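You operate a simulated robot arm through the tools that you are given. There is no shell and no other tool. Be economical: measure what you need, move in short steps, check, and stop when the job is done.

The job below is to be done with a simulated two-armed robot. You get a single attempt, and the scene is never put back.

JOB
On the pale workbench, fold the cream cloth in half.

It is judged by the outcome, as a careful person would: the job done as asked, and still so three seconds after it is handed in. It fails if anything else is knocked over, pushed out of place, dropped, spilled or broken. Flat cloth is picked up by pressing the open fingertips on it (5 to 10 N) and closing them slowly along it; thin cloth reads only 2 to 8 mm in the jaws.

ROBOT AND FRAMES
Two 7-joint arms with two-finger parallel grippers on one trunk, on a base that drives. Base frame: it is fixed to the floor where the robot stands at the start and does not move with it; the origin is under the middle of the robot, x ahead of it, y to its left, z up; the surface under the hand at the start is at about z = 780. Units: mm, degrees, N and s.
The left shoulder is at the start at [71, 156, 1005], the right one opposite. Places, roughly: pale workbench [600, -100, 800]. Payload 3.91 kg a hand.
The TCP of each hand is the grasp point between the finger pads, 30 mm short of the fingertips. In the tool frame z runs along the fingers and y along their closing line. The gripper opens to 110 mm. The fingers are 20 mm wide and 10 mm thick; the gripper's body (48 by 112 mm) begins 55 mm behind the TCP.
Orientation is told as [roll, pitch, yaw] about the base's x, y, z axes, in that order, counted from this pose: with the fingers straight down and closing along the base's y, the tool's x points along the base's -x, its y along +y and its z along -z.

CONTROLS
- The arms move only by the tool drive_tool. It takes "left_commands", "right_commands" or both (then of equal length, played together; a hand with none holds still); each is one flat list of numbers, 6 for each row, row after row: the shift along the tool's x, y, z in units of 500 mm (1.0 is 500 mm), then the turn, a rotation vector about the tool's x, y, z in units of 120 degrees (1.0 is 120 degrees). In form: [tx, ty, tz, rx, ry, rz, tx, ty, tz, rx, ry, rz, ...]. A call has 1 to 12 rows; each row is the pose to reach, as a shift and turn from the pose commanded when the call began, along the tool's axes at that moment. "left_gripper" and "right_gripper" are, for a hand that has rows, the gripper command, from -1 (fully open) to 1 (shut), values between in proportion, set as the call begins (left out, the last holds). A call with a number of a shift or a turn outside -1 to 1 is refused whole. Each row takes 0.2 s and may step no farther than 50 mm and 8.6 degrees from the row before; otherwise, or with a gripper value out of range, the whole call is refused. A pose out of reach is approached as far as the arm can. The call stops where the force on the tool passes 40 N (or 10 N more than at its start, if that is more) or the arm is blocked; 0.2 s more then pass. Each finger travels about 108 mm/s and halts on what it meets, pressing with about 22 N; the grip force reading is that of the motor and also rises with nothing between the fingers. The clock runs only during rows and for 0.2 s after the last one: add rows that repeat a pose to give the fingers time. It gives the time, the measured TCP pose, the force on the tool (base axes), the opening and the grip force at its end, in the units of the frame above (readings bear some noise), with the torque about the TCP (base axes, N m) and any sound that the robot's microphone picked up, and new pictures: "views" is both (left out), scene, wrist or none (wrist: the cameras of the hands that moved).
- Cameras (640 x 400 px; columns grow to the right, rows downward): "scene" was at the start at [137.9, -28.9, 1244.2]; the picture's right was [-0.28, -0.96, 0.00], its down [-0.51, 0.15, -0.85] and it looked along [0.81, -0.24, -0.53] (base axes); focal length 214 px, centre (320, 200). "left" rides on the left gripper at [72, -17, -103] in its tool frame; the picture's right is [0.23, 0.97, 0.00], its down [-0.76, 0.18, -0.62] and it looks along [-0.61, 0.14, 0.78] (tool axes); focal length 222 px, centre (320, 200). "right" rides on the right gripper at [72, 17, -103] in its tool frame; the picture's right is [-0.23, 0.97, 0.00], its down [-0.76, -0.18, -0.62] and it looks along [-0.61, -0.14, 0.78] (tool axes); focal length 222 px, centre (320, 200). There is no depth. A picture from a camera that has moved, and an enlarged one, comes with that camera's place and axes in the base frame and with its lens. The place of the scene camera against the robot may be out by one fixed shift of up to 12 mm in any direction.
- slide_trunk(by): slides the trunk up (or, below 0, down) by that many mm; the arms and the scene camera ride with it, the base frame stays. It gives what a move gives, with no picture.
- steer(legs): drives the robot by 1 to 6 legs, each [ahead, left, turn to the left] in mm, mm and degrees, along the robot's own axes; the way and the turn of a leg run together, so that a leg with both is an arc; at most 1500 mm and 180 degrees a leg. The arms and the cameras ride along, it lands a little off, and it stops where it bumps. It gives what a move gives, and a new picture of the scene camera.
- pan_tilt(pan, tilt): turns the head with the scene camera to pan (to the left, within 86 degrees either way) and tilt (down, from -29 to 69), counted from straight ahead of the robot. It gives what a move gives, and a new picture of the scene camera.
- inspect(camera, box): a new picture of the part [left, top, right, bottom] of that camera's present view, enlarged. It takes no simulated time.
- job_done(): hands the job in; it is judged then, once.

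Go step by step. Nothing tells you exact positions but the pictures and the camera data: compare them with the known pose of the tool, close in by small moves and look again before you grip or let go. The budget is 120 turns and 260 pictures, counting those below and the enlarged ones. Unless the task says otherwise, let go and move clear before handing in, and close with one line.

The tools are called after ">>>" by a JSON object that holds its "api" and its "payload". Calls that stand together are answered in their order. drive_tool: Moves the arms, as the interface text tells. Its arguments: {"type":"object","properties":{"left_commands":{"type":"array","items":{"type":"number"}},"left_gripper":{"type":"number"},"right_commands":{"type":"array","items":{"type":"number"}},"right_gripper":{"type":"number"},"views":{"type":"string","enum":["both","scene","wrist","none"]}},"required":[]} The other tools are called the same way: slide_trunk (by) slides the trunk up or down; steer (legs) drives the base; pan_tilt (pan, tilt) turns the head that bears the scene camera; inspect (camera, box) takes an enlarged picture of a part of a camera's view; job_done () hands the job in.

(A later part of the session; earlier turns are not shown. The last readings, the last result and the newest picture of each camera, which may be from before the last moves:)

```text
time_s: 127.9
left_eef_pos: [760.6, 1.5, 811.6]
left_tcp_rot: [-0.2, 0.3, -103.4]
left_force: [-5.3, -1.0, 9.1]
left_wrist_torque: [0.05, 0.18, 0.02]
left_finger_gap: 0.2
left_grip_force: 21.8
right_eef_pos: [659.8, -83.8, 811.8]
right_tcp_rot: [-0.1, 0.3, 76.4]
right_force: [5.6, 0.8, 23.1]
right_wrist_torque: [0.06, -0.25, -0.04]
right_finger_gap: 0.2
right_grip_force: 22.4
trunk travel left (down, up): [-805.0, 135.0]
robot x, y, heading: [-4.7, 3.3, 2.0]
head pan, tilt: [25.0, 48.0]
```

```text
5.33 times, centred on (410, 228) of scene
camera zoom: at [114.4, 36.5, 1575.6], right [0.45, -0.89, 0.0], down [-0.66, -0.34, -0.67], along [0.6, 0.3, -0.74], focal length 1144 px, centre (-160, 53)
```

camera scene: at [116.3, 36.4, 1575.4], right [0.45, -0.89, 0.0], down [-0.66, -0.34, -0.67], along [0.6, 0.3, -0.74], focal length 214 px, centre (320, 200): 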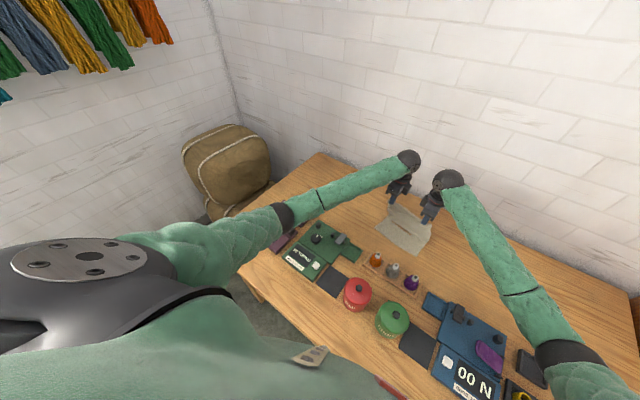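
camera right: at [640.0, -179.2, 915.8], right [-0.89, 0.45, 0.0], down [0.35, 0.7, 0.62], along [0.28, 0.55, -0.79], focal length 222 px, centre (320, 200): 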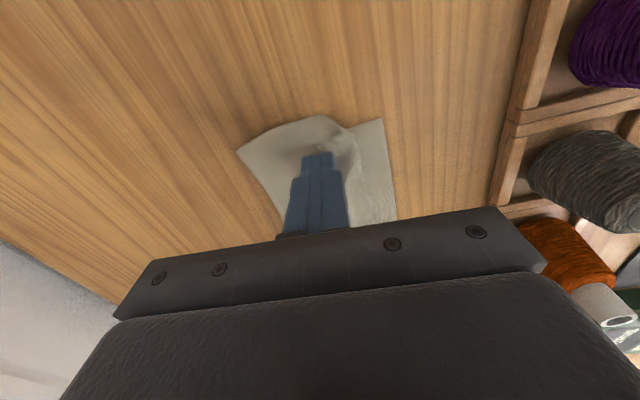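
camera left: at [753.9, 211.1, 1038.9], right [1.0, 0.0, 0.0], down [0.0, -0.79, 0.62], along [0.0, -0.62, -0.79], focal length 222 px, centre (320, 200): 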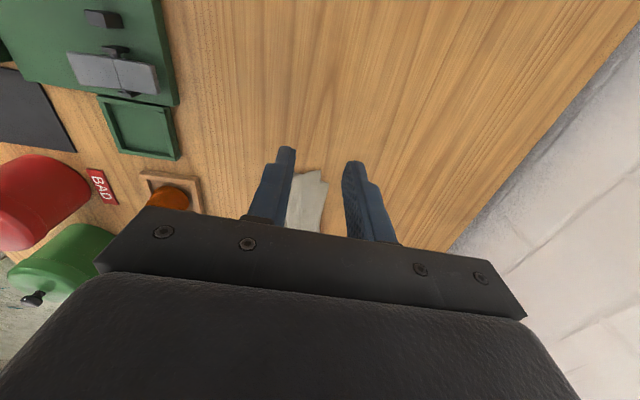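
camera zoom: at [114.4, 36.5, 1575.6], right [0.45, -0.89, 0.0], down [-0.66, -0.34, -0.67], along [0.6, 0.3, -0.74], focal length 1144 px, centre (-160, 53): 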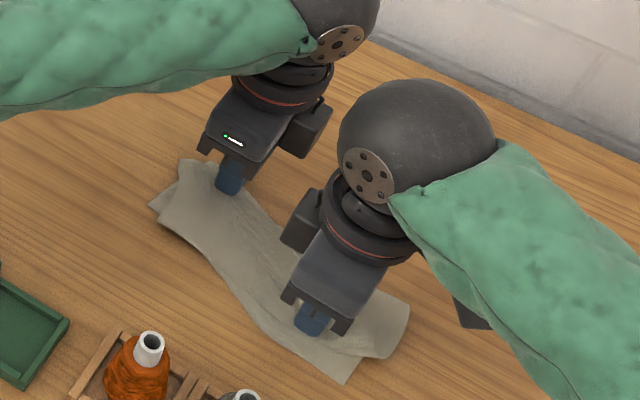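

The left side has come out. I'll swap roles: left anchors the near-left edge while the right draws out the right half of the crease.

>>> {"api": "drive_tool", "payload": {"left_commands": [0, 0, -0.03, 0, 0, 0, -0.005, -0.03, -0.04, 0, 0, 0, -0.012, -0.07, -0.04, 0, 0, 0, -0.017, -0.099, -0.03, 0, 0, 0, -0.017, -0.099, -0.01, 0, 0, 0, -0.017, -0.099, 0.0, 0, 0, 0, -0.017, -0.099, 0.0, 0, 0, 0], "right_commands": [0, 0, -0.03, 0, 0, 0, 0.006, -0.03, -0.04, 0, 0, 0, 0.013, -0.07, -0.04, 0, 0, 0, 0.019, -0.108, -0.03, 0, 0, 0, 0.019, -0.108, -0.015, 0, 0, 0, 0.019, -0.108, -0.006, 0, 0, 0, 0.019, -0.108, -0.006, 0, 0, 0], "views": "none"}}

>>> {"api": "inspect", "payload": {"camera": "scene", "box": [350, 190, 470, 265]}}

```text
time_s: 129.5
left_eef_pos: [711.7, 4.4, 811.4]
left_tcp_rot: [-0.2, 0.2, -103.3]
left_force: [1.1, 0.8, 12.1]
left_wrist_torque: [0.11, 0.0, -0.01]
left_finger_gap: 0.1
left_grip_force: 21.9
right_eef_pos: [710.6, -107.4, 814.7]
right_tcp_rot: [-0.2, 0.3, 76.4]
right_force: [0.3, -0.7, -0.5]
right_wrist_torque: [0.04, -0.04, 0.04]
right_finger_gap: 0.1
right_grip_force: 22.1
trunk travel left (down, up): [-805.0, 135.0]
robot x, y, heading: [-3.6, 1.9, 1.9]
head pan, tilt: [25.0, 48.0]
```

```text
5.33 times, centred on (410, 228) of scene
camera zoom: at [116.4, 36.3, 1575.6], right [0.45, -0.89, 0.0], down [-0.66, -0.34, -0.67], along [0.6, 0.3, -0.74], focal length 1144 px, centre (-160, 53)
```

zoom: 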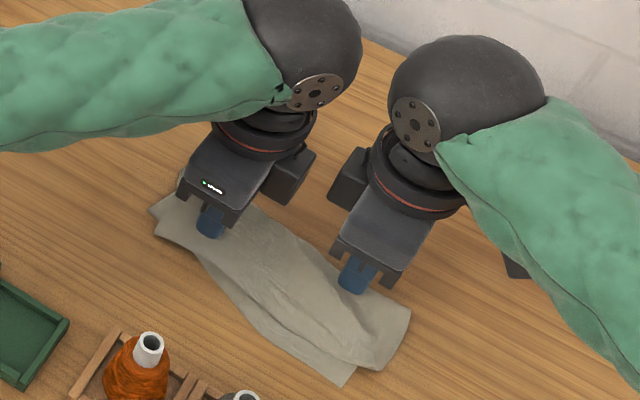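

>>> {"api": "drive_tool", "payload": {"right_commands": [0, 0, 0.004, 0, 0, 0, 0, 0, 0.008, 0, 0, 0, 0.002, -0.0098, 0.008, 0, 0, 0, 0.004, -0.0196, 0.008, 0, 0, 0, 0.006, -0.0294, 0.008, 0, 0, 0, 0.008, -0.039, 0.008, 0, 0, 0, 0.01, -0.049, 0.008, 0, 0, 0, 0.012, -0.059, 0.008, 0, 0, 0, 0.014, -0.0685, 0.008, 0, 0, 0, 0.0163, -0.0783, 0.008, 0, 0, 0], "views": "none"}}

>>> {"api": "inspect", "payload": {"camera": "scene", "box": [350, 190, 470, 265]}}

```text
time_s: 131.7
left_eef_pos: [710.1, 6.1, 812.0]
left_tcp_rot: [-0.1, 0.3, -103.4]
left_force: [3.4, -0.9, 9.8]
left_wrist_torque: [-0.02, -0.06, 0.01]
left_finger_gap: 0.1
left_grip_force: 22.0
right_eef_pos: [745.0, -122.8, 811.0]
right_tcp_rot: [-0.1, 0.4, 76.3]
right_force: [-5.7, 3.6, 18.9]
right_wrist_torque: [0.19, 0.24, 0.0]
right_finger_gap: 0.0
right_grip_force: 21.8
trunk travel left (down, up): [-805.0, 135.0]
robot x, y, heading: [-7.6, 2.1, 1.8]
head pan, tilt: [25.0, 48.0]
```

```text
5.33 times, centred on (410, 228) of scene
camera zoom: at [114.3, 36.8, 1575.6], right [0.45, -0.89, 0.0], down [-0.66, -0.34, -0.67], along [0.6, 0.3, -0.74], focal length 1144 px, centre (-160, 53)
```

zoom: 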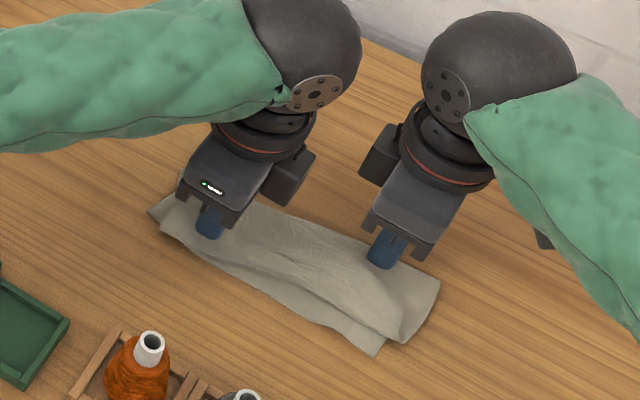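

The layers now move as one, so the fold is taut. I'll lift both hands clear and look at the result.

>>> {"api": "drive_tool", "payload": {"left_commands": [0, 0, -0.03, 0, 0, 0, 0, 0, -0.1, 0, 0, 0, 0.06, 0, -0.17, 0, 0, 0, 0.13, 0, -0.22, 0, 0, 0, 0.21, 0, -0.24, 0, 0, 0, 0.3, 0, -0.26, 0, 0, 0], "right_commands": [0, 0, -0.03, 0, 0, 0, 0, 0, -0.1, 0, 0, 0, 0.06, 0, -0.17, 0, 0, 0, 0.13, 0, -0.22, 0, 0, 0, 0.21, 0, -0.24, 0, 0, 0, 0.3, 0, -0.26, 0, 0, 0], "views": "none"}}

>>> {"api": "inspect", "payload": {"camera": "scene", "box": [350, 190, 470, 265]}}

```text
time_s: 133.1
left_eef_pos: [747.1, 147.5, 943.6]
left_tcp_rot: [-0.1, 0.3, -103.3]
left_force: [0.2, -0.1, 0.5]
left_wrist_torque: [0.02, -0.04, 0.02]
left_finger_gap: 0.0
left_grip_force: 22.3
right_eef_pos: [709.0, -268.1, 942.4]
right_tcp_rot: [-0.3, 0.4, 76.3]
right_force: [-0.5, -0.3, 0.7]
right_wrist_torque: [-0.01, -0.01, -0.01]
right_finger_gap: 0.0
right_grip_force: 21.7
trunk travel left (down, up): [-805.0, 135.0]
robot x, y, heading: [-5.6, 1.9, 2.0]
head pan, tilt: [25.0, 48.0]
```

```text
5.33 times, centred on (410, 228) of scene
camera zoom: at [115.3, 36.3, 1575.4], right [0.45, -0.89, 0.0], down [-0.66, -0.34, -0.67], along [0.6, 0.3, -0.74], focal length 1144 px, centre (-160, 53)
```

zoom: 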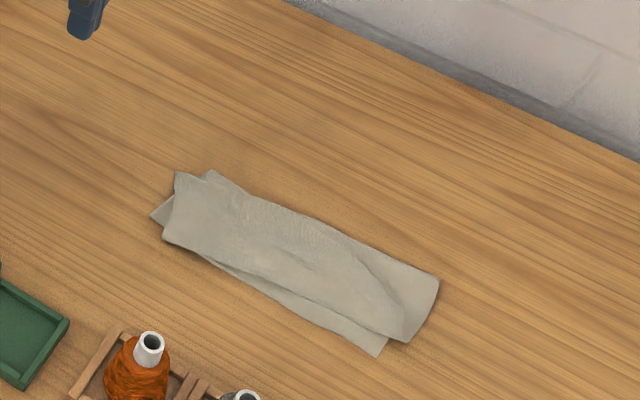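

The fold looks tidy, but it is only ~85 mm wide instead of ~128: the crease has tucked inward. I'll re-pinch the two top corners, lift, and lay the top over again so the loop falls outward.

>>> {"api": "drive_tool", "payload": {"left_commands": [-0.08, -0.004, 0, 0, 0, 0, -0.16, -0.009, 0.01, 0, 0, 0, -0.24, -0.014, 0.04, 0, 0, 0, -0.29, -0.018, 0.1, 0, 0, 0, -0.29, -0.018, 0.18, 0, 0, 0, -0.29, -0.018, 0.236, 0, 0, 0, -0.29, -0.018, 0.236, 0, 0, 0], "right_commands": [-0.07, 0.018, 0, 0, 0, 0, -0.14, 0.036, 0.01, 0, 0, 0, -0.21, 0.053, 0.04, 0, 0, 0, -0.249, 0.062, 0.1, 0, 0, 0, -0.249, 0.062, 0.18, 0, 0, 0, -0.249, 0.062, 0.234, 0, 0, 0, -0.249, 0.062, 0.234, 0, 0, 0], "left_gripper": 0.345, "right_gripper": 0.345, "views": "wrist"}}

```text
time_s: 134.7
left_eef_pos: [703.4, 11.4, 823.1]
left_tcp_rot: [-0.1, 0.3, -103.4]
left_force: [-0.3, 0.0, 0.2]
left_wrist_torque: [-0.03, 0.01, 0.03]
left_finger_gap: 36.0
left_grip_force: 0.0
right_eef_pos: [710.5, -141.8, 822.0]
right_tcp_rot: [0.0, 0.4, 76.4]
right_force: [0.2, 0.3, 0.9]
right_wrist_torque: [-0.03, 0.0, 0.04]
right_finger_gap: 36.1
right_grip_force: 0.0
trunk travel left (down, up): [-805.0, 135.0]
robot x, y, heading: [-4.2, 3.0, 2.0]
head pan, tilt: [25.0, 48.0]
camera right: at [676.8, -207.6, 925.1], right [-0.89, 0.45, 0.0], down [0.35, 0.7, 0.62], along [0.28, 0.55, -0.79], focal length 222 px, centre (320, 200)
camera left: at [703.7, 85.6, 928.2], right [1.0, 0.0, 0.0], down [0.0, -0.79, 0.62], along [0.0, -0.62, -0.79], focal length 222 px, centre (320, 200)
```

right: 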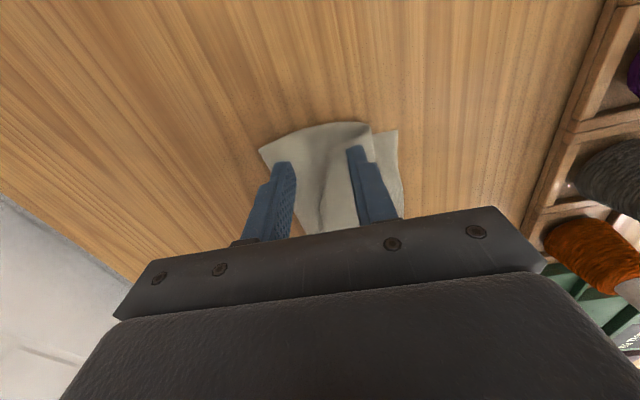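
left: 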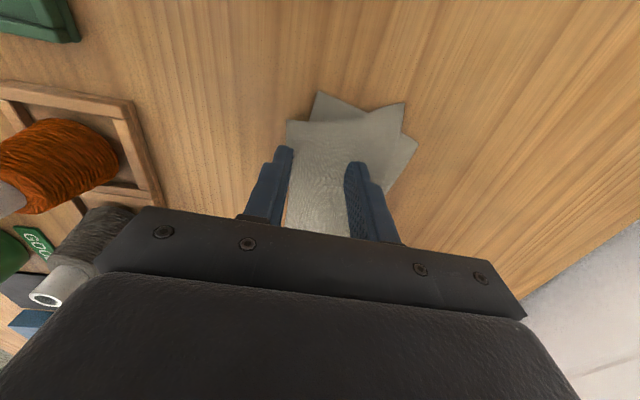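

The left near finger sits right on the edge, so I'll shift it 14 mm inward, then lower both to contact.

>>> {"api": "drive_tool", "payload": {"left_commands": [0, 0.015, 0, 0, 0, 0, 0, 0.028, 0.01, 0, 0, 0, 0, 0.028, 0.021, 0, 0, 0, 0, 0.028, 0.021, 0, 0, 0], "right_commands": [0, 0, 0, 0, 0, 0, 0, 0, 0.01, 0, 0, 0, 0, 0, 0.019, 0, 0, 0, 0, 0, 0.019, 0, 0, 0], "views": "none"}}

```text
time_s: 135.7
left_eef_pos: [716.6, 8.9, 813.3]
left_tcp_rot: [-0.2, 0.3, -103.3]
left_force: [0.2, -0.2, 0.9]
left_wrist_torque: [0.03, -0.03, 0.0]
left_finger_gap: 35.8
left_grip_force: 0.2
right_eef_pos: [710.7, -141.6, 812.5]
right_tcp_rot: [0.0, 0.4, 76.4]
right_force: [-0.1, -0.4, 1.3]
right_wrist_torque: [0.02, 0.02, 0.03]
right_finger_gap: 36.2
right_grip_force: 0.0
trunk travel left (down, up): [-805.0, 135.0]
robot x, y, heading: [-0.9, 2.6, 2.1]
head pan, tilt: [25.0, 48.0]
```

>>> {"api": "drive_tool", "payload": {"left_commands": [0, 0, 0.0025, 0, 0, 0, 0, 0, 0.0025, 0, 0, 0], "right_commands": [0, 0, 0.002, 0, 0, 0, 0, 0, 0.002, 0, 0, 0], "views": "none"}}

```text
time_s: 136.3
left_eef_pos: [716.5, 7.6, 812.1]
left_tcp_rot: [-0.1, 0.4, -103.3]
left_force: [1.3, 1.2, 6.2]
left_wrist_torque: [0.08, -0.05, -0.01]
left_finger_gap: 35.9
left_grip_force: 0.0
right_eef_pos: [709.7, -141.2, 813.8]
right_tcp_rot: [0.0, 0.4, 76.4]
right_force: [1.0, -1.2, 5.7]
right_wrist_torque: [-0.01, 0.06, 0.03]
right_finger_gap: 35.3
right_grip_force: 0.1
trunk travel left (down, up): [-805.0, 135.0]
robot x, y, heading: [-2.8, 1.0, 1.9]
head pan, tilt: [25.0, 48.0]
```

Good, about 6 N each. I'll add a touch and close slowly, as in the grip that worked.

>>> {"api": "drive_tool", "payload": {"left_commands": [0, 0, 0.0006, 0, 0, 0], "right_commands": [0, 0, 0.0008, 0, 0, 0], "left_gripper": 0.38, "right_gripper": 0.38, "views": "none"}}

>>> {"api": "drive_tool", "payload": {"left_commands": [0, 0, 0, 0, 0, 0], "right_commands": [0, 0, 0, 0, 0, 0], "left_gripper": 0.42, "right_gripper": 0.42, "views": "none"}}

>>> {"api": "drive_tool", "payload": {"left_commands": [0, 0, 0, 0, 0, 0], "right_commands": [0, 0, 0, 0, 0, 0], "left_gripper": 0.46, "right_gripper": 0.46, "views": "none"}}

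>>> {"api": "drive_tool", "payload": {"left_commands": [0, 0, 0, 0, 0, 0], "right_commands": [0, 0, 0, 0, 0, 0], "left_gripper": 0.5, "right_gripper": 0.5, "views": "none"}}

>>> {"api": "drive_tool", "payload": {"left_commands": [0, 0, 0, 0, 0, 0], "right_commands": [0, 0, 0, 0, 0, 0], "left_gripper": 0.54, "right_gripper": 0.54, "views": "none"}}

>>> {"api": "drive_tool", "payload": {"left_commands": [0, 0, 0, 0, 0, 0], "right_commands": [0, 0, 0, 0, 0, 0], "left_gripper": 0.59, "right_gripper": 0.59, "views": "none"}}

>>> {"api": "drive_tool", "payload": {"left_commands": [0, 0, 0, 0, 0, 0], "right_commands": [0, 0, 0, 0, 0, 0], "left_gripper": 0.64, "right_gripper": 0.64, "views": "wrist"}}

```text
time_s: 136.7
left_eef_pos: [715.0, 8.8, 812.8]
left_tcp_rot: [-0.1, 0.3, -103.3]
left_force: [-1.2, 0.3, 12.2]
left_wrist_torque: [0.08, -0.01, 0.0]
left_finger_gap: 33.1
left_grip_force: 0.0
right_eef_pos: [711.1, -140.7, 813.0]
right_tcp_rot: [-0.1, 0.5, 76.5]
right_force: [0.4, 0.9, 4.7]
right_wrist_torque: [0.08, 0.09, -0.03]
right_finger_gap: 34.0
right_grip_force: 0.0
trunk travel left (down, up): [-805.0, 135.0]
robot x, y, heading: [-3.2, 2.1, 2.0]
head pan, tilt: [25.0, 48.0]
```

```text
time_s: 137.1
left_eef_pos: [715.5, 7.7, 813.9]
left_tcp_rot: [-0.1, 0.2, -103.3]
left_force: [0.0, -0.6, 14.1]
left_wrist_torque: [0.06, -0.02, 0.0]
left_finger_gap: 32.6
left_grip_force: 0.2
right_eef_pos: [709.4, -142.1, 813.9]
right_tcp_rot: [-0.2, 0.4, 76.3]
right_force: [1.7, 0.0, 4.4]
right_wrist_torque: [0.04, 0.05, -0.02]
right_finger_gap: 31.7
right_grip_force: 0.1
trunk travel left (down, up): [-805.0, 135.0]
robot x, y, heading: [-6.1, -0.1, 2.1]
head pan, tilt: [25.0, 48.0]
```

```text
time_s: 137.5
left_eef_pos: [715.2, 7.9, 812.2]
left_tcp_rot: [-0.1, 0.3, -103.3]
left_force: [-0.7, 0.6, 15.7]
left_wrist_torque: [0.07, -0.02, 0.02]
left_finger_gap: 27.8
left_grip_force: 0.0
right_eef_pos: [710.5, -142.6, 813.2]
right_tcp_rot: [0.0, 0.4, 76.4]
right_force: [-0.4, -0.4, 4.2]
right_wrist_torque: [0.01, 0.04, 0.0]
right_finger_gap: 29.5
right_grip_force: 0.1
trunk travel left (down, up): [-805.0, 135.0]
robot x, y, heading: [-5.3, 5.2, 2.1]
head pan, tilt: [25.0, 48.0]
```

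```text
time_s: 137.9
left_eef_pos: [716.1, 7.7, 812.6]
left_tcp_rot: [-0.2, 0.4, -103.4]
left_force: [-0.4, -1.2, 16.8]
left_wrist_torque: [0.08, -0.04, -0.01]
left_finger_gap: 27.3
left_grip_force: 0.0
right_eef_pos: [710.0, -141.7, 812.4]
right_tcp_rot: [-0.2, 0.4, 76.4]
right_force: [0.3, -0.1, 4.0]
right_wrist_torque: [0.04, 0.02, 0.03]
right_finger_gap: 27.2
right_grip_force: 0.1
trunk travel left (down, up): [-805.0, 135.0]
robot x, y, heading: [-8.1, 5.0, 2.1]
head pan, tilt: [25.0, 48.0]
```

```text
time_s: 138.3
left_eef_pos: [715.2, 8.2, 813.1]
left_tcp_rot: [0.0, 0.3, -103.3]
left_force: [-0.5, 0.7, 17.6]
left_wrist_torque: [0.09, -0.02, 0.0]
left_finger_gap: 23.4
left_grip_force: 0.0
right_eef_pos: [710.0, -142.2, 812.5]
right_tcp_rot: [-0.2, 0.4, 76.4]
right_force: [0.5, 0.5, 2.6]
right_wrist_torque: [0.01, 0.0, -0.02]
right_finger_gap: 25.2
right_grip_force: 0.0
trunk travel left (down, up): [-805.0, 135.0]
robot x, y, heading: [-7.7, 2.7, 2.0]
head pan, tilt: [25.0, 48.0]
```

```text
time_s: 138.7
left_eef_pos: [716.0, 8.5, 812.2]
left_tcp_rot: [-0.1, 0.3, -103.3]
left_force: [-0.7, -0.7, 19.4]
left_wrist_torque: [0.11, -0.03, -0.02]
left_finger_gap: 22.7
left_grip_force: 0.3
right_eef_pos: [711.1, -141.7, 813.1]
right_tcp_rot: [-0.1, 0.5, 76.5]
right_force: [0.6, 0.4, 2.9]
right_wrist_torque: [0.01, 0.03, 0.0]
right_finger_gap: 22.5
right_grip_force: 0.0
trunk travel left (down, up): [-805.0, 135.0]
robot x, y, heading: [-3.1, -0.6, 1.9]
head pan, tilt: [25.0, 48.0]
```

```text
time_s: 139.1
left_eef_pos: [716.9, 8.0, 812.2]
left_tcp_rot: [-0.2, 0.3, -103.3]
left_force: [0.0, -0.6, 19.5]
left_wrist_torque: [0.12, -0.02, 0.02]
left_finger_gap: 18.2
left_grip_force: 0.2
right_eef_pos: [710.0, -141.9, 812.4]
right_tcp_rot: [0.0, 0.4, 76.4]
right_force: [0.1, 0.5, 1.4]
right_wrist_torque: [0.02, 0.02, 0.0]
right_finger_gap: 20.0
right_grip_force: 0.1
trunk travel left (down, up): [-805.0, 135.0]
robot x, y, heading: [-3.5, 0.6, 1.8]
head pan, tilt: [25.0, 48.0]
camera right: at [676.6, -207.7, 915.8], right [-0.89, 0.45, 0.0], down [0.35, 0.7, 0.62], along [0.28, 0.55, -0.79], focal length 222 px, centre (320, 200)
camera left: at [716.7, 83.0, 916.6], right [1.0, 0.0, 0.0], down [0.0, -0.79, 0.62], along [0.0, -0.62, -0.79], focal length 222 px, centre (320, 200)
```

right: 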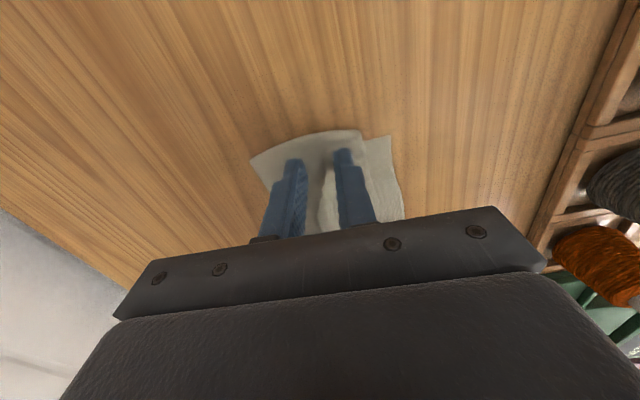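
left: 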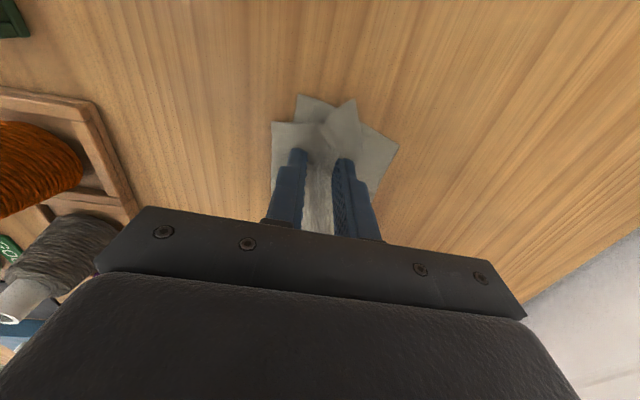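

The left is gathering well; the right needs more pressure. I'll adjust and continue closing.

>>> {"api": "drive_tool", "payload": {"left_commands": [0, 0, -0.0012, 0, 0, 0], "right_commands": [0, 0, 0.002, 0, 0, 0], "left_gripper": 0.68, "right_gripper": 0.66, "views": "none"}}

>>> {"api": "drive_tool", "payload": {"left_commands": [0, 0, 0, 0, 0, 0], "right_commands": [0, 0, 0.001, 0, 0, 0], "left_gripper": 0.72, "right_gripper": 0.7, "views": "none"}}

>>> {"api": "drive_tool", "payload": {"left_commands": [0, 0, 0, 0, 0, 0], "right_commands": [0, 0, 0, 0, 0, 0], "left_gripper": 0.77, "right_gripper": 0.75, "views": "none"}}

>>> {"api": "drive_tool", "payload": {"left_commands": [0, 0, 0, 0, 0, 0], "right_commands": [0, 0, 0, 0, 0, 0], "left_gripper": 0.82, "right_gripper": 0.8, "views": "none"}}

>>> {"api": "drive_tool", "payload": {"left_commands": [0, 0, 0, 0, 0, 0], "right_commands": [0, 0, 0, 0, 0, 0], "left_gripper": 0.88, "right_gripper": 0.86, "views": "none"}}

>>> {"api": "drive_tool", "payload": {"left_commands": [0, 0, 0, 0, 0, 0], "right_commands": [0, 0, 0, 0, 0, 0], "left_gripper": 0.94, "right_gripper": 0.93, "views": "none"}}

>>> {"api": "drive_tool", "payload": {"left_commands": [0, 0, 0, 0, 0, 0, 0, 0, 0, 0, 0, 0], "right_commands": [0, 0, 0, 0, 0, 0, 0, 0, 0, 0, 0, 0], "left_gripper": 1.0, "right_gripper": 1.0, "views": "wrist"}}

```text
time_s: 139.5
left_eef_pos: [715.5, 7.9, 813.2]
left_tcp_rot: [-0.2, 0.3, -103.2]
left_force: [1.0, -0.7, 12.9]
left_wrist_torque: [0.05, -0.02, -0.04]
left_finger_gap: 18.2
left_grip_force: 0.8
right_eef_pos: [710.2, -142.6, 812.0]
right_tcp_rot: [-0.1, 0.3, 76.4]
right_force: [-2.3, 0.2, 9.9]
right_wrist_torque: [0.04, 0.15, 0.09]
right_finger_gap: 19.4
right_grip_force: 0.7
trunk travel left (down, up): [-805.0, 135.0]
robot x, y, heading: [-3.1, 0.1, 2.0]
head pan, tilt: [25.0, 48.0]
```

```text
time_s: 139.9
left_eef_pos: [715.3, 7.9, 812.7]
left_tcp_rot: [-0.2, 0.2, -103.3]
left_force: [-0.9, -0.9, 9.1]
left_wrist_torque: [0.06, 0.01, 0.04]
left_finger_gap: 14.4
left_grip_force: 0.0
right_eef_pos: [709.8, -142.0, 812.9]
right_tcp_rot: [-0.1, 0.4, 76.5]
right_force: [2.4, -0.5, 16.9]
right_wrist_torque: [0.02, 0.12, 0.0]
right_finger_gap: 15.2
right_grip_force: 0.1
trunk travel left (down, up): [-805.0, 135.0]
robot x, y, heading: [-6.5, 2.4, 2.2]
head pan, tilt: [25.0, 48.0]
```

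```text
time_s: 140.3
left_eef_pos: [715.8, 9.0, 812.8]
left_tcp_rot: [-0.1, 0.3, -103.4]
left_force: [0.9, 0.0, 5.2]
left_wrist_torque: [0.04, 0.0, 0.01]
left_finger_gap: 12.0
left_grip_force: 0.1
right_eef_pos: [711.2, -141.4, 812.3]
right_tcp_rot: [-0.2, 0.4, 76.5]
right_force: [0.2, -1.9, 21.4]
right_wrist_torque: [0.03, 0.25, 0.06]
right_finger_gap: 13.9
right_grip_force: 0.0
trunk travel left (down, up): [-805.0, 135.0]
robot x, y, heading: [-5.8, 3.2, 1.8]
head pan, tilt: [25.0, 48.0]
```

```text
time_s: 140.7
left_eef_pos: [715.9, 8.6, 812.4]
left_tcp_rot: [-0.1, 0.3, -103.3]
left_force: [-0.3, -0.1, 2.7]
left_wrist_torque: [-0.03, 0.05, -0.01]
left_finger_gap: 9.6
left_grip_force: 0.0
right_eef_pos: [710.9, -141.5, 812.2]
right_tcp_rot: [-0.2, 0.3, 76.4]
right_force: [2.7, 0.3, 23.6]
right_wrist_torque: [0.11, 0.18, -0.01]
right_finger_gap: 9.7
right_grip_force: 0.1
trunk travel left (down, up): [-805.0, 135.0]
robot x, y, heading: [-7.1, 3.5, 1.7]
head pan, tilt: [25.0, 48.0]
```

```text
time_s: 141.1
left_eef_pos: [715.4, 8.4, 812.3]
left_tcp_rot: [-0.1, 0.3, -103.3]
left_force: [0.3, 0.0, 1.1]
left_wrist_torque: [0.0, 0.02, -0.01]
left_finger_gap: 6.5
left_grip_force: 0.0
right_eef_pos: [709.2, -141.4, 811.4]
right_tcp_rot: [-0.1, 0.4, 76.4]
right_force: [0.5, 0.5, 26.5]
right_wrist_torque: [0.19, 0.2, -0.01]
right_finger_gap: 7.7
right_grip_force: 0.0
trunk travel left (down, up): [-805.0, 135.0]
robot x, y, heading: [-4.9, 1.7, 1.7]
head pan, tilt: [25.0, 48.0]
```

```text
time_s: 141.5
left_eef_pos: [714.9, 8.6, 812.2]
left_tcp_rot: [-0.2, 0.3, -103.3]
left_force: [0.1, 0.1, -0.4]
left_wrist_torque: [0.03, -0.01, 0.02]
left_finger_gap: 3.5
left_grip_force: 0.1
right_eef_pos: [709.3, -140.3, 812.3]
right_tcp_rot: [-0.2, 0.4, 76.4]
right_force: [-1.3, 2.8, 28.0]
right_wrist_torque: [0.24, 0.31, -0.06]
right_finger_gap: 4.6
right_grip_force: 0.5
trunk travel left (down, up): [-805.0, 135.0]
robot x, y, heading: [-4.7, 7.7, 1.9]
head pan, tilt: [25.0, 48.0]
```

```text
time_s: 142.1
left_eef_pos: [714.8, 8.6, 814.1]
left_tcp_rot: [-0.1, 0.2, -103.3]
left_force: [-0.3, 0.3, 1.3]
left_wrist_torque: [-0.02, 0.01, -0.01]
left_finger_gap: 2.1
left_grip_force: 21.7
right_eef_pos: [709.6, -139.1, 812.2]
right_tcp_rot: [-0.2, 0.4, 76.4]
right_force: [-3.6, 3.3, 29.8]
right_wrist_torque: [0.23, 0.23, 0.01]
right_finger_gap: 2.0
right_grip_force: 22.2
trunk travel left (down, up): [-805.0, 135.0]
robot x, y, heading: [-4.7, 2.2, 1.8]
head pan, tilt: [25.0, 48.0]
camera right: at [676.2, -206.6, 915.1], right [-0.89, 0.45, 0.0], down [0.35, 0.7, 0.62], along [0.28, 0.55, -0.79], focal length 222 px, centre (320, 200)
camera left: at [716.4, 83.3, 917.5], right [1.0, 0.0, 0.0], down [0.0, -0.79, 0.62], along [0.0, -0.62, -0.79], focal length 222 px, centre (320, 200)
```

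right: 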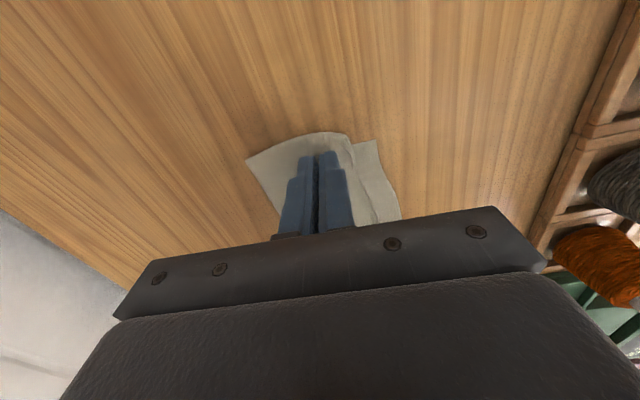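
left: 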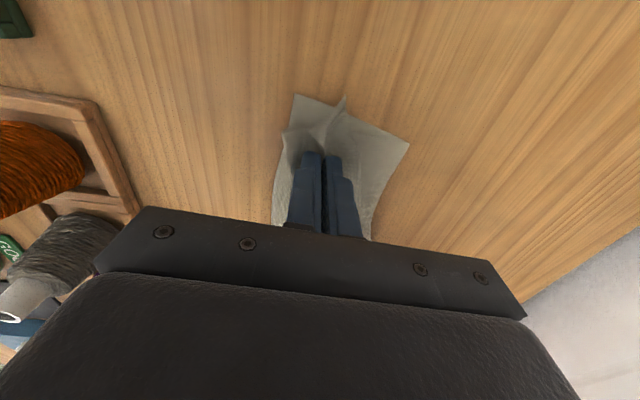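

Both hands hold the top layer (2.1 and 2.0 mm). I'll lift and swing it back partway to open out the tuck.

>>> {"api": "drive_tool", "payload": {"left_commands": [0, 0.01, -0.05, 0, 0, 0, 0, 0.03, -0.1, 0, 0, 0, 0, 0.06, -0.15, 0, 0, 0, 0, 0.1, -0.19, 0, 0, 0, 0, 0.14, -0.21, 0, 0, 0, 0, 0.14, -0.21, 0, 0, 0], "right_commands": [0, -0.01, -0.05, 0, 0, 0, 0, -0.03, -0.1, 0, 0, 0, 0, -0.06, -0.15, 0, 0, 0, 0, -0.1, -0.19, 0, 0, 0, 0, -0.14, -0.21, 0, 0, 0, 0, -0.14, -0.21, 0, 0, 0], "views": "wrist"}}

>>> {"api": "inspect", "payload": {"camera": "scene", "box": [340, 165, 470, 255]}}

```text
time_s: 143.5
left_eef_pos: [785.4, -8.0, 917.2]
left_tcp_rot: [-0.2, 0.3, -103.3]
left_force: [-0.6, 0.8, -0.1]
left_wrist_torque: [0.0, -0.03, -0.01]
left_finger_gap: 1.8
left_grip_force: 21.5
right_eef_pos: [779.5, -157.3, 917.8]
right_tcp_rot: [0.1, 0.4, 76.3]
right_force: [-0.1, -0.1, 0.2]
right_wrist_torque: [0.02, -0.01, -0.02]
right_finger_gap: 1.8
right_grip_force: 21.9
trunk travel left (down, up): [-805.0, 135.0]
robot x, y, heading: [-2.9, -0.6, 1.9]
head pan, tilt: [25.0, 48.0]
camera right: at [746.5, -223.5, 1020.2], right [-0.89, 0.45, 0.0], down [0.35, 0.7, 0.62], along [0.28, 0.55, -0.79], focal length 222 px, centre (320, 200)
camera left: at [785.9, 66.4, 1021.5], right [1.0, 0.0, 0.0], down [0.0, -0.79, 0.62], along [0.0, -0.62, -0.79], focal length 222 px, centre (320, 200)
```

right: 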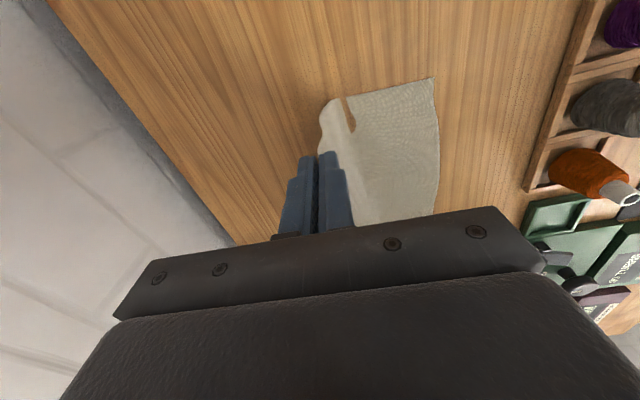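
left: 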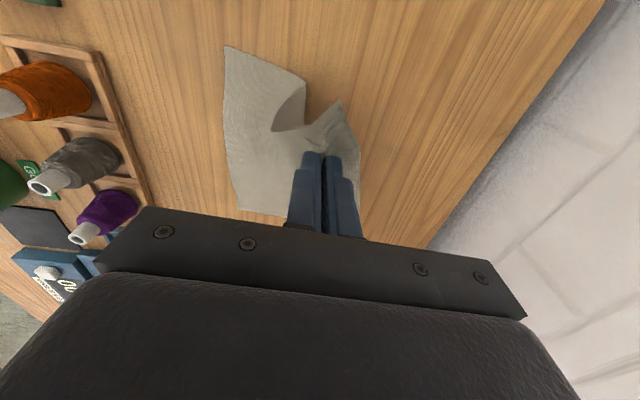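

```text
4.44 times, centred on (405, 210) of scene
camera zoom: at [116.5, 36.5, 1575.3], right [0.45, -0.89, 0.0], down [-0.66, -0.34, -0.67], along [0.6, 0.3, -0.74], focal length 953 px, centre (-58, 156)
```

zoom: 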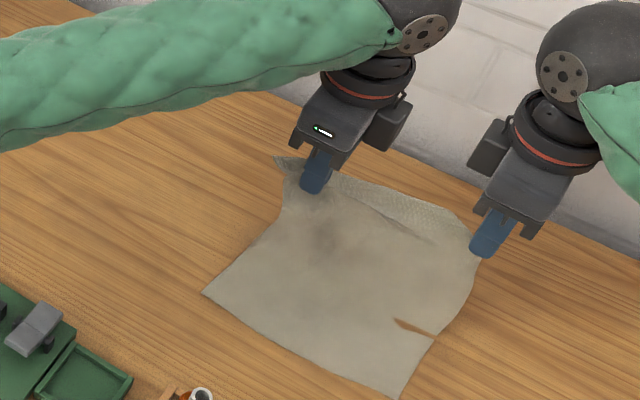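

That opened the tuck completely. Now I'll unfold a bit further, then roll the top layer back low over the bottom so no slack loop can collapse inward.

>>> {"api": "drive_tool", "payload": {"left_commands": [0.004, 0.0505, 0.044, 0, 0, 0, 0.0074, 0.101, 0.094, 0, 0, 0, 0.0188, 0.123, 0.13, 0, 0, 0, 0.026, 0.076, 0.138, 0, 0, 0, 0.029, 0.018, 0.144, 0, 0, 0, 0.032, -0.0384, 0.15, 0, 0, 0, 0.033, -0.086, 0.162, 0, 0, 0, 0.031, -0.112, 0.174, 0, 0, 0], "right_commands": [-0.004, -0.0505, 0.044, 0, 0, 0, -0.008, -0.101, 0.094, 0, 0, 0, -0.0185, -0.119, 0.13, 0, 0, 0, -0.0266, -0.0676, 0.138, 0, 0, 0, -0.0276, -0.0036, 0.144, 0, 0, 0, -0.0277, 0.0643, 0.15, 0, 0, 0, -0.029, 0.118, 0.162, 0, 0, 0, -0.0268, 0.1495, 0.174, 0, 0, 0], "views": "wrist"}}

>>> {"api": "inspect", "payload": {"camera": "scene", "box": [340, 175, 470, 265]}}

```text
time_s: 145.3
left_eef_pos: [735.2, 19.7, 829.9]
left_tcp_rot: [-0.2, 0.3, -103.3]
left_force: [0.2, 0.2, 0.3]
left_wrist_torque: [0.02, 0.0, 0.0]
left_finger_gap: 1.9
left_grip_force: 22.3
right_eef_pos: [709.6, -128.0, 826.2]
right_tcp_rot: [0.0, 0.4, 76.4]
right_force: [0.9, 0.1, -0.2]
right_wrist_torque: [0.02, -0.03, -0.06]
right_finger_gap: 1.9
right_grip_force: 21.6
trunk travel left (down, up): [-805.0, 135.0]
robot x, y, heading: [-8.5, 4.1, 1.9]
head pan, tilt: [25.0, 48.0]
camera right: at [676.4, -194.3, 930.0], right [-0.89, 0.45, 0.0], down [0.35, 0.7, 0.62], along [0.28, 0.55, -0.79], focal length 222 px, centre (320, 200)
camera left: at [736.2, 93.9, 933.7], right [1.0, 0.0, 0.0], down [0.0, -0.79, 0.62], along [0.0, -0.62, -0.79], focal length 222 px, centre (320, 200)
```

right: 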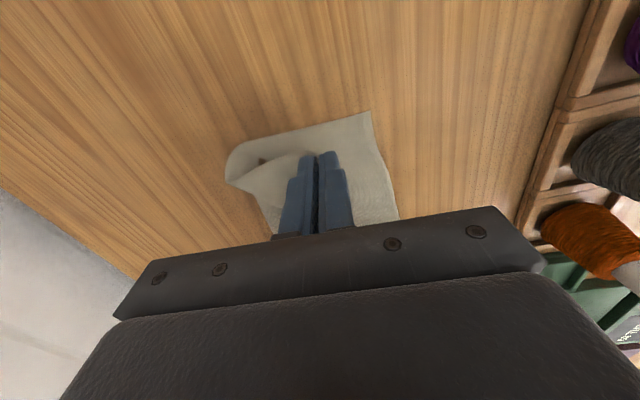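
left: 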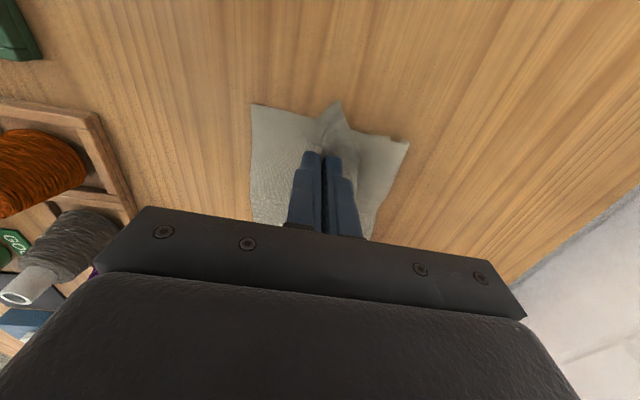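

```text
4.44 times, centred on (405, 220) of scene
camera zoom: at [117.1, 36.0, 1575.3], right [0.45, -0.89, 0.0], down [-0.66, -0.34, -0.67], along [0.6, 0.3, -0.74], focal length 953 px, centre (-58, 111)
```

zoom: 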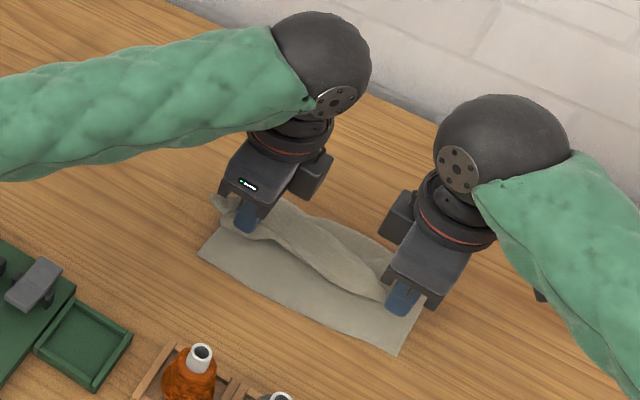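

The loop now falls outward properly. I'll bring the top edge the last ~10–15 mm, lower, press lightly, open to spread the ridges, and lift away.

>>> {"api": "drive_tool", "payload": {"left_commands": [0, -0.015, 0, 0, 0, 0, 0, -0.032, 0.01, 0, 0, 0, 0, -0.032, 0.03, 0, 0, 0, 0, -0.032, 0.035, 0, 0, 0], "right_commands": [0, 0.01, 0, 0, 0, 0, 0, 0.018, 0.01, 0, 0, 0, 0, 0.018, 0.024, 0, 0, 0, 0, 0.018, 0.028, 0, 0, 0], "views": "none"}}

>>> {"api": "drive_tool", "payload": {"left_commands": [0, 0, 0, 0, 0, 0], "right_commands": [0, 0, 0, 0, 0, 0], "left_gripper": 0.8, "right_gripper": 0.8, "views": "none"}}

>>> {"api": "drive_tool", "payload": {"left_commands": [0, 0, 0, 0, 0, 0, 0, 0, 0, 0, 0, 0], "right_commands": [0, 0, 0, 0, 0, 0, 0, 0, 0, 0, 0, 0], "left_gripper": 0.4, "right_gripper": 0.4, "views": "none"}}

>>> {"api": "drive_tool", "payload": {"left_commands": [0, 0, -0.03, 0, 0, 0, 0, 0, -0.1, 0, 0, 0, 0.06, 0, -0.17, 0, 0, 0, 0.13, 0, -0.22, 0, 0, 0, 0.21, 0, -0.24, 0, 0, 0, 0.3, 0, -0.26, 0, 0, 0], "right_commands": [0, 0, -0.03, 0, 0, 0, 0, 0, -0.1, 0, 0, 0, 0.06, 0, -0.17, 0, 0, 0, 0.13, 0, -0.22, 0, 0, 0, 0.21, 0, -0.24, 0, 0, 0, 0.3, 0, -0.26, 0, 0, 0], "views": "none"}}

>>> {"api": "inspect", "payload": {"camera": "scene", "box": [350, 190, 470, 265]}}

```text
time_s: 146.3
left_eef_pos: [719.1, 24.3, 813.2]
left_tcp_rot: [-0.2, 0.2, -103.3]
left_force: [1.5, -0.6, 4.1]
left_wrist_torque: [-0.03, -0.05, 0.0]
left_finger_gap: 1.9
left_grip_force: 22.7
right_eef_pos: [699.9, -124.6, 814.3]
right_tcp_rot: [0.0, 0.4, 76.3]
right_force: [-0.1, -0.2, 0.1]
right_wrist_torque: [-0.03, 0.02, -0.01]
right_finger_gap: 1.7
right_grip_force: 21.9
trunk travel left (down, up): [-805.0, 135.0]
robot x, y, heading: [-4.8, 1.5, 2.2]
head pan, tilt: [25.0, 48.0]
```

```text
time_s: 146.7
left_eef_pos: [718.8, 24.5, 811.0]
left_tcp_rot: [-0.2, 0.3, -103.2]
left_force: [-0.5, 0.2, 2.5]
left_wrist_torque: [-0.02, -0.05, -0.03]
left_finger_gap: 9.9
left_grip_force: 0.1
right_eef_pos: [700.5, -124.9, 814.2]
right_tcp_rot: [0.0, 0.4, 76.4]
right_force: [-0.3, 0.0, -0.4]
right_wrist_torque: [0.01, -0.01, -0.01]
right_finger_gap: 10.6
right_grip_force: 0.1
trunk travel left (down, up): [-805.0, 135.0]
robot x, y, heading: [-4.7, 2.2, 1.7]
head pan, tilt: [25.0, 48.0]
```

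```text
time_s: 147.3
left_eef_pos: [719.0, 25.7, 812.0]
left_tcp_rot: [-0.2, 0.3, -103.3]
left_force: [-0.6, 0.2, 4.9]
left_wrist_torque: [0.02, -0.04, 0.03]
left_finger_gap: 32.2
left_grip_force: 0.1
right_eef_pos: [700.2, -125.2, 815.1]
right_tcp_rot: [0.0, 0.4, 76.4]
right_force: [0.0, -0.1, -0.8]
right_wrist_torque: [-0.01, -0.01, -0.01]
right_finger_gap: 33.0
right_grip_force: 0.1
trunk travel left (down, up): [-805.0, 135.0]
robot x, y, heading: [-3.7, 1.6, 2.0]
head pan, tilt: [25.0, 48.0]
```

```text
time_s: 148.7
left_eef_pos: [752.9, 171.7, 945.2]
left_tcp_rot: [-0.1, 0.3, -103.4]
left_force: [0.6, 0.0, 0.1]
left_wrist_torque: [-0.04, -0.02, -0.02]
left_finger_gap: 33.0
left_grip_force: 0.0
right_eef_pos: [665.0, -271.2, 945.0]
right_tcp_rot: [-0.1, 0.3, 76.5]
right_force: [-1.0, -0.1, -0.2]
right_wrist_torque: [-0.03, 0.01, -0.02]
right_finger_gap: 33.1
right_grip_force: 0.1
trunk travel left (down, up): [-805.0, 135.0]
robot x, y, heading: [-3.2, 7.7, 1.9]
head pan, tilt: [25.0, 48.0]
```

```text
5.33 times, centred on (410, 228) of scene
camera zoom: at [115.0, 36.3, 1575.4], right [0.45, -0.89, 0.0], down [-0.66, -0.34, -0.67], along [0.6, 0.3, -0.74], focal length 1144 px, centre (-160, 53)
```

zoom: 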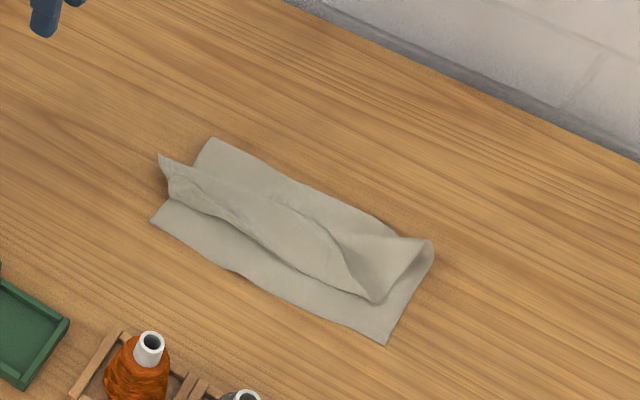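

The crease is now in the right place (~108 mm plus loop), and the top edge lies ~33 mm short of the near edge all along. I'll pinch the top layer once more with both hands and draw it those last 35 mm.

>>> {"api": "drive_tool", "payload": {"left_commands": [-0.08, 0.022, 0, 0, 0, 0, -0.16, 0.044, 0.01, 0, 0, 0, -0.24, 0.066, 0.04, 0, 0, 0, -0.31, 0.085, 0.09, 0, 0, 0, -0.31, 0.085, 0.17, 0, 0, 0, -0.31, 0.085, 0.235, 0, 0, 0, -0.31, 0.085, 0.25, 0, 0, 0], "right_commands": [-0.08, -0.018, 0, 0, 0, 0, -0.16, -0.036, 0.01, 0, 0, 0, -0.24, -0.054, 0.04, 0, 0, 0, -0.315, -0.072, 0.09, 0, 0, 0, -0.315, -0.072, 0.17, 0, 0, 0, -0.315, -0.072, 0.235, 0, 0, 0, -0.315, -0.072, 0.25, 0, 0, 0], "left_gripper": 0.345, "right_gripper": 0.345, "views": "wrist"}}

```text
time_s: 150.3
left_eef_pos: [759.5, 10.8, 818.2]
left_tcp_rot: [-0.2, 0.3, -103.4]
left_force: [-0.5, 0.0, 0.4]
left_wrist_torque: [0.01, 0.0, 0.0]
left_finger_gap: 35.9
left_grip_force: 0.0
right_eef_pos: [737.6, -124.3, 821.0]
right_tcp_rot: [0.0, 0.4, 76.4]
right_force: [-0.1, -0.5, 0.4]
right_wrist_torque: [0.0, 0.02, -0.03]
right_finger_gap: 36.4
right_grip_force: 0.1
trunk travel left (down, up): [-805.0, 135.0]
robot x, y, heading: [-5.0, 2.1, 1.9]
head pan, tilt: [25.0, 48.0]
camera right: at [703.9, -191.3, 923.4], right [-0.89, 0.45, 0.0], down [0.35, 0.7, 0.62], along [0.28, 0.55, -0.79], focal length 222 px, centre (320, 200)
camera left: at [760.2, 84.7, 922.5], right [1.0, 0.0, 0.0], down [0.0, -0.79, 0.62], along [0.0, -0.62, -0.79], focal length 222 px, centre (320, 200)
```

right: 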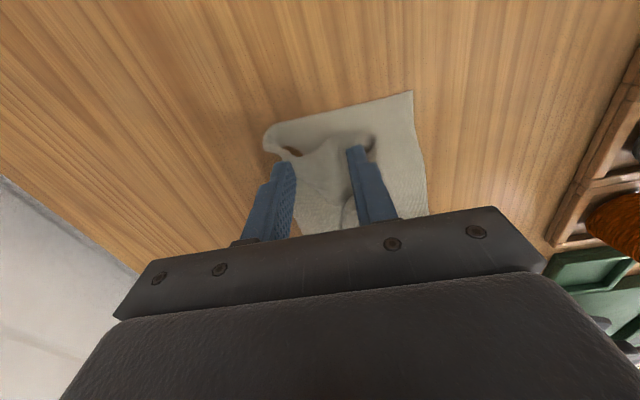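
left: 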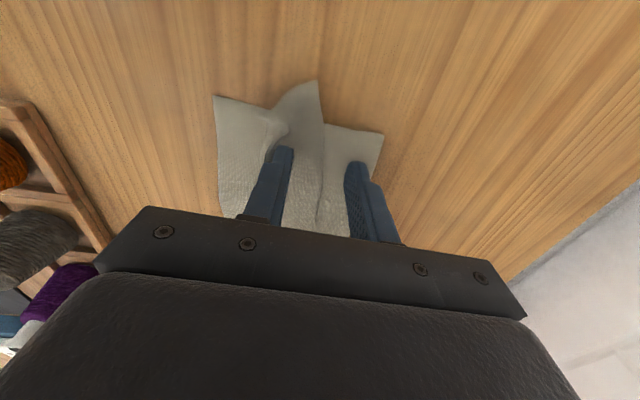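

Existing ridges already sit between the fingers on both hands. I'll lower to contact.

>>> {"api": "drive_tool", "payload": {"left_commands": [0, 0, 0.006, 0, 0, 0, 0, 0, 0.012, 0, 0, 0, 0, 0, 0.012, 0, 0, 0], "right_commands": [0, 0, 0.009, 0, 0, 0, 0, 0, 0.018, 0, 0, 0, 0, 0, 0.018, 0, 0, 0], "views": "none"}}

```text
time_s: 151.1
left_eef_pos: [759.4, 10.0, 811.4]
left_tcp_rot: [-0.2, 0.3, -103.3]
left_force: [-0.4, 0.2, 2.7]
left_wrist_torque: [0.04, -0.01, -0.01]
left_finger_gap: 35.9
left_grip_force: 0.0
right_eef_pos: [736.7, -125.6, 811.8]
right_tcp_rot: [-0.1, 0.4, 76.4]
right_force: [0.3, -0.3, 6.2]
right_wrist_torque: [-0.05, -0.1, 0.02]
right_finger_gap: 36.2
right_grip_force: 0.0
trunk travel left (down, up): [-805.0, 135.0]
robot x, y, heading: [-7.1, 2.9, 1.7]
head pan, tilt: [25.0, 48.0]
```

>>> {"api": "drive_tool", "payload": {"left_commands": [0, 0, 0.001, 0, 0, 0], "right_commands": [0, 0, 0, 0, 0, 0], "left_gripper": 0.39, "right_gripper": 0.39, "views": "none"}}

>>> {"api": "drive_tool", "payload": {"left_commands": [0, 0, 0, 0, 0, 0], "right_commands": [0, 0, 0, 0, 0, 0], "left_gripper": 0.44, "right_gripper": 0.44, "views": "none"}}

>>> {"api": "drive_tool", "payload": {"left_commands": [0, 0, 0, 0, 0, 0], "right_commands": [0, 0, 0, 0, 0, 0], "left_gripper": 0.49, "right_gripper": 0.49, "views": "none"}}

>>> {"api": "drive_tool", "payload": {"left_commands": [0, 0, 0, 0, 0, 0], "right_commands": [0, 0, 0, 0, 0, 0], "left_gripper": 0.54, "right_gripper": 0.54, "views": "none"}}

>>> {"api": "drive_tool", "payload": {"left_commands": [0, 0, 0, 0, 0, 0], "right_commands": [0, 0, 0, 0, 0, 0], "left_gripper": 0.6, "right_gripper": 0.6, "views": "none"}}

>>> {"api": "drive_tool", "payload": {"left_commands": [0, 0, 0, 0, 0, 0], "right_commands": [0, 0, 0, 0, 0, 0], "left_gripper": 0.66, "right_gripper": 0.66, "views": "none"}}

```text
time_s: 151.5
left_eef_pos: [758.8, 9.5, 812.7]
left_tcp_rot: [-0.1, 0.4, -103.3]
left_force: [1.0, -0.3, 9.4]
left_wrist_torque: [0.08, 0.17, 0.0]
left_finger_gap: 33.0
left_grip_force: 0.1
right_eef_pos: [736.8, -126.0, 812.5]
right_tcp_rot: [0.0, 0.4, 76.4]
right_force: [-0.3, 0.0, 5.0]
right_wrist_torque: [-0.02, -0.09, -0.01]
right_finger_gap: 33.0
right_grip_force: 0.0
trunk travel left (down, up): [-805.0, 135.0]
robot x, y, heading: [-3.2, 1.3, 2.0]
head pan, tilt: [25.0, 48.0]
```

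```text
time_s: 151.9
left_eef_pos: [759.7, 10.6, 812.1]
left_tcp_rot: [-0.1, 0.2, -103.3]
left_force: [1.2, -0.4, 12.8]
left_wrist_torque: [0.09, 0.13, -0.02]
left_finger_gap: 29.4
left_grip_force: 0.2
right_eef_pos: [737.5, -125.8, 812.2]
right_tcp_rot: [0.0, 0.4, 76.3]
right_force: [0.0, 0.5, 5.9]
right_wrist_torque: [-0.06, 0.0, -0.04]
right_finger_gap: 30.2
right_grip_force: 0.1
trunk travel left (down, up): [-805.0, 135.0]
robot x, y, heading: [-4.8, 4.5, 1.7]
head pan, tilt: [25.0, 48.0]
```

```text
time_s: 152.3
left_eef_pos: [758.5, 10.5, 811.7]
left_tcp_rot: [-0.1, 0.2, -103.2]
left_force: [2.1, -0.3, 14.1]
left_wrist_torque: [0.05, 0.12, -0.04]
left_finger_gap: 26.7
left_grip_force: 0.0
right_eef_pos: [737.3, -126.9, 812.1]
right_tcp_rot: [-0.1, 0.5, 76.3]
right_force: [-1.8, 0.3, 5.0]
right_wrist_torque: [-0.08, -0.04, -0.02]
right_finger_gap: 27.6
right_grip_force: 0.2
trunk travel left (down, up): [-805.0, 135.0]
robot x, y, heading: [-1.4, 4.0, 2.1]
head pan, tilt: [25.0, 48.0]
```

```text
time_s: 152.7
left_eef_pos: [759.2, 9.2, 812.3]
left_tcp_rot: [-0.1, 0.4, -103.3]
left_force: [0.9, -0.3, 16.2]
left_wrist_torque: [0.14, 0.2, -0.03]
left_finger_gap: 25.6
left_grip_force: 0.8
right_eef_pos: [736.5, -125.4, 812.0]
right_tcp_rot: [-0.1, 0.5, 76.3]
right_force: [-1.1, 0.5, 3.1]
right_wrist_torque: [-0.03, 0.0, 0.01]
right_finger_gap: 25.0
right_grip_force: 0.1
trunk travel left (down, up): [-805.0, 135.0]
robot x, y, heading: [-6.5, 3.1, 1.9]
head pan, tilt: [25.0, 48.0]
```

```text
time_s: 153.1
left_eef_pos: [758.6, 10.2, 812.2]
left_tcp_rot: [-0.1, 0.3, -103.3]
left_force: [1.9, -1.4, 16.8]
left_wrist_torque: [0.08, 0.12, 0.0]
left_finger_gap: 20.3
left_grip_force: 0.1
right_eef_pos: [737.2, -125.2, 813.2]
right_tcp_rot: [-0.1, 0.4, 76.3]
right_force: [-1.3, 0.4, 3.5]
right_wrist_torque: [0.0, 0.0, -0.01]
right_finger_gap: 21.3
right_grip_force: 0.1
trunk travel left (down, up): [-805.0, 135.0]
robot x, y, heading: [-6.2, 2.1, 2.1]
head pan, tilt: [25.0, 48.0]
```

```text
time_s: 153.5
left_eef_pos: [758.8, 10.0, 811.5]
left_tcp_rot: [-0.1, 0.3, -103.3]
left_force: [1.1, -1.6, 19.3]
left_wrist_torque: [0.1, 0.14, -0.02]
left_finger_gap: 17.4
left_grip_force: 0.2
right_eef_pos: [736.9, -126.9, 813.3]
right_tcp_rot: [-0.1, 0.4, 76.4]
right_force: [-0.9, 0.3, 3.5]
right_wrist_torque: [-0.03, 0.02, -0.01]
right_finger_gap: 18.3
right_grip_force: 0.1
trunk travel left (down, up): [-805.0, 135.0]
robot x, y, heading: [-4.8, 3.2, 2.0]
head pan, tilt: [25.0, 48.0]
```

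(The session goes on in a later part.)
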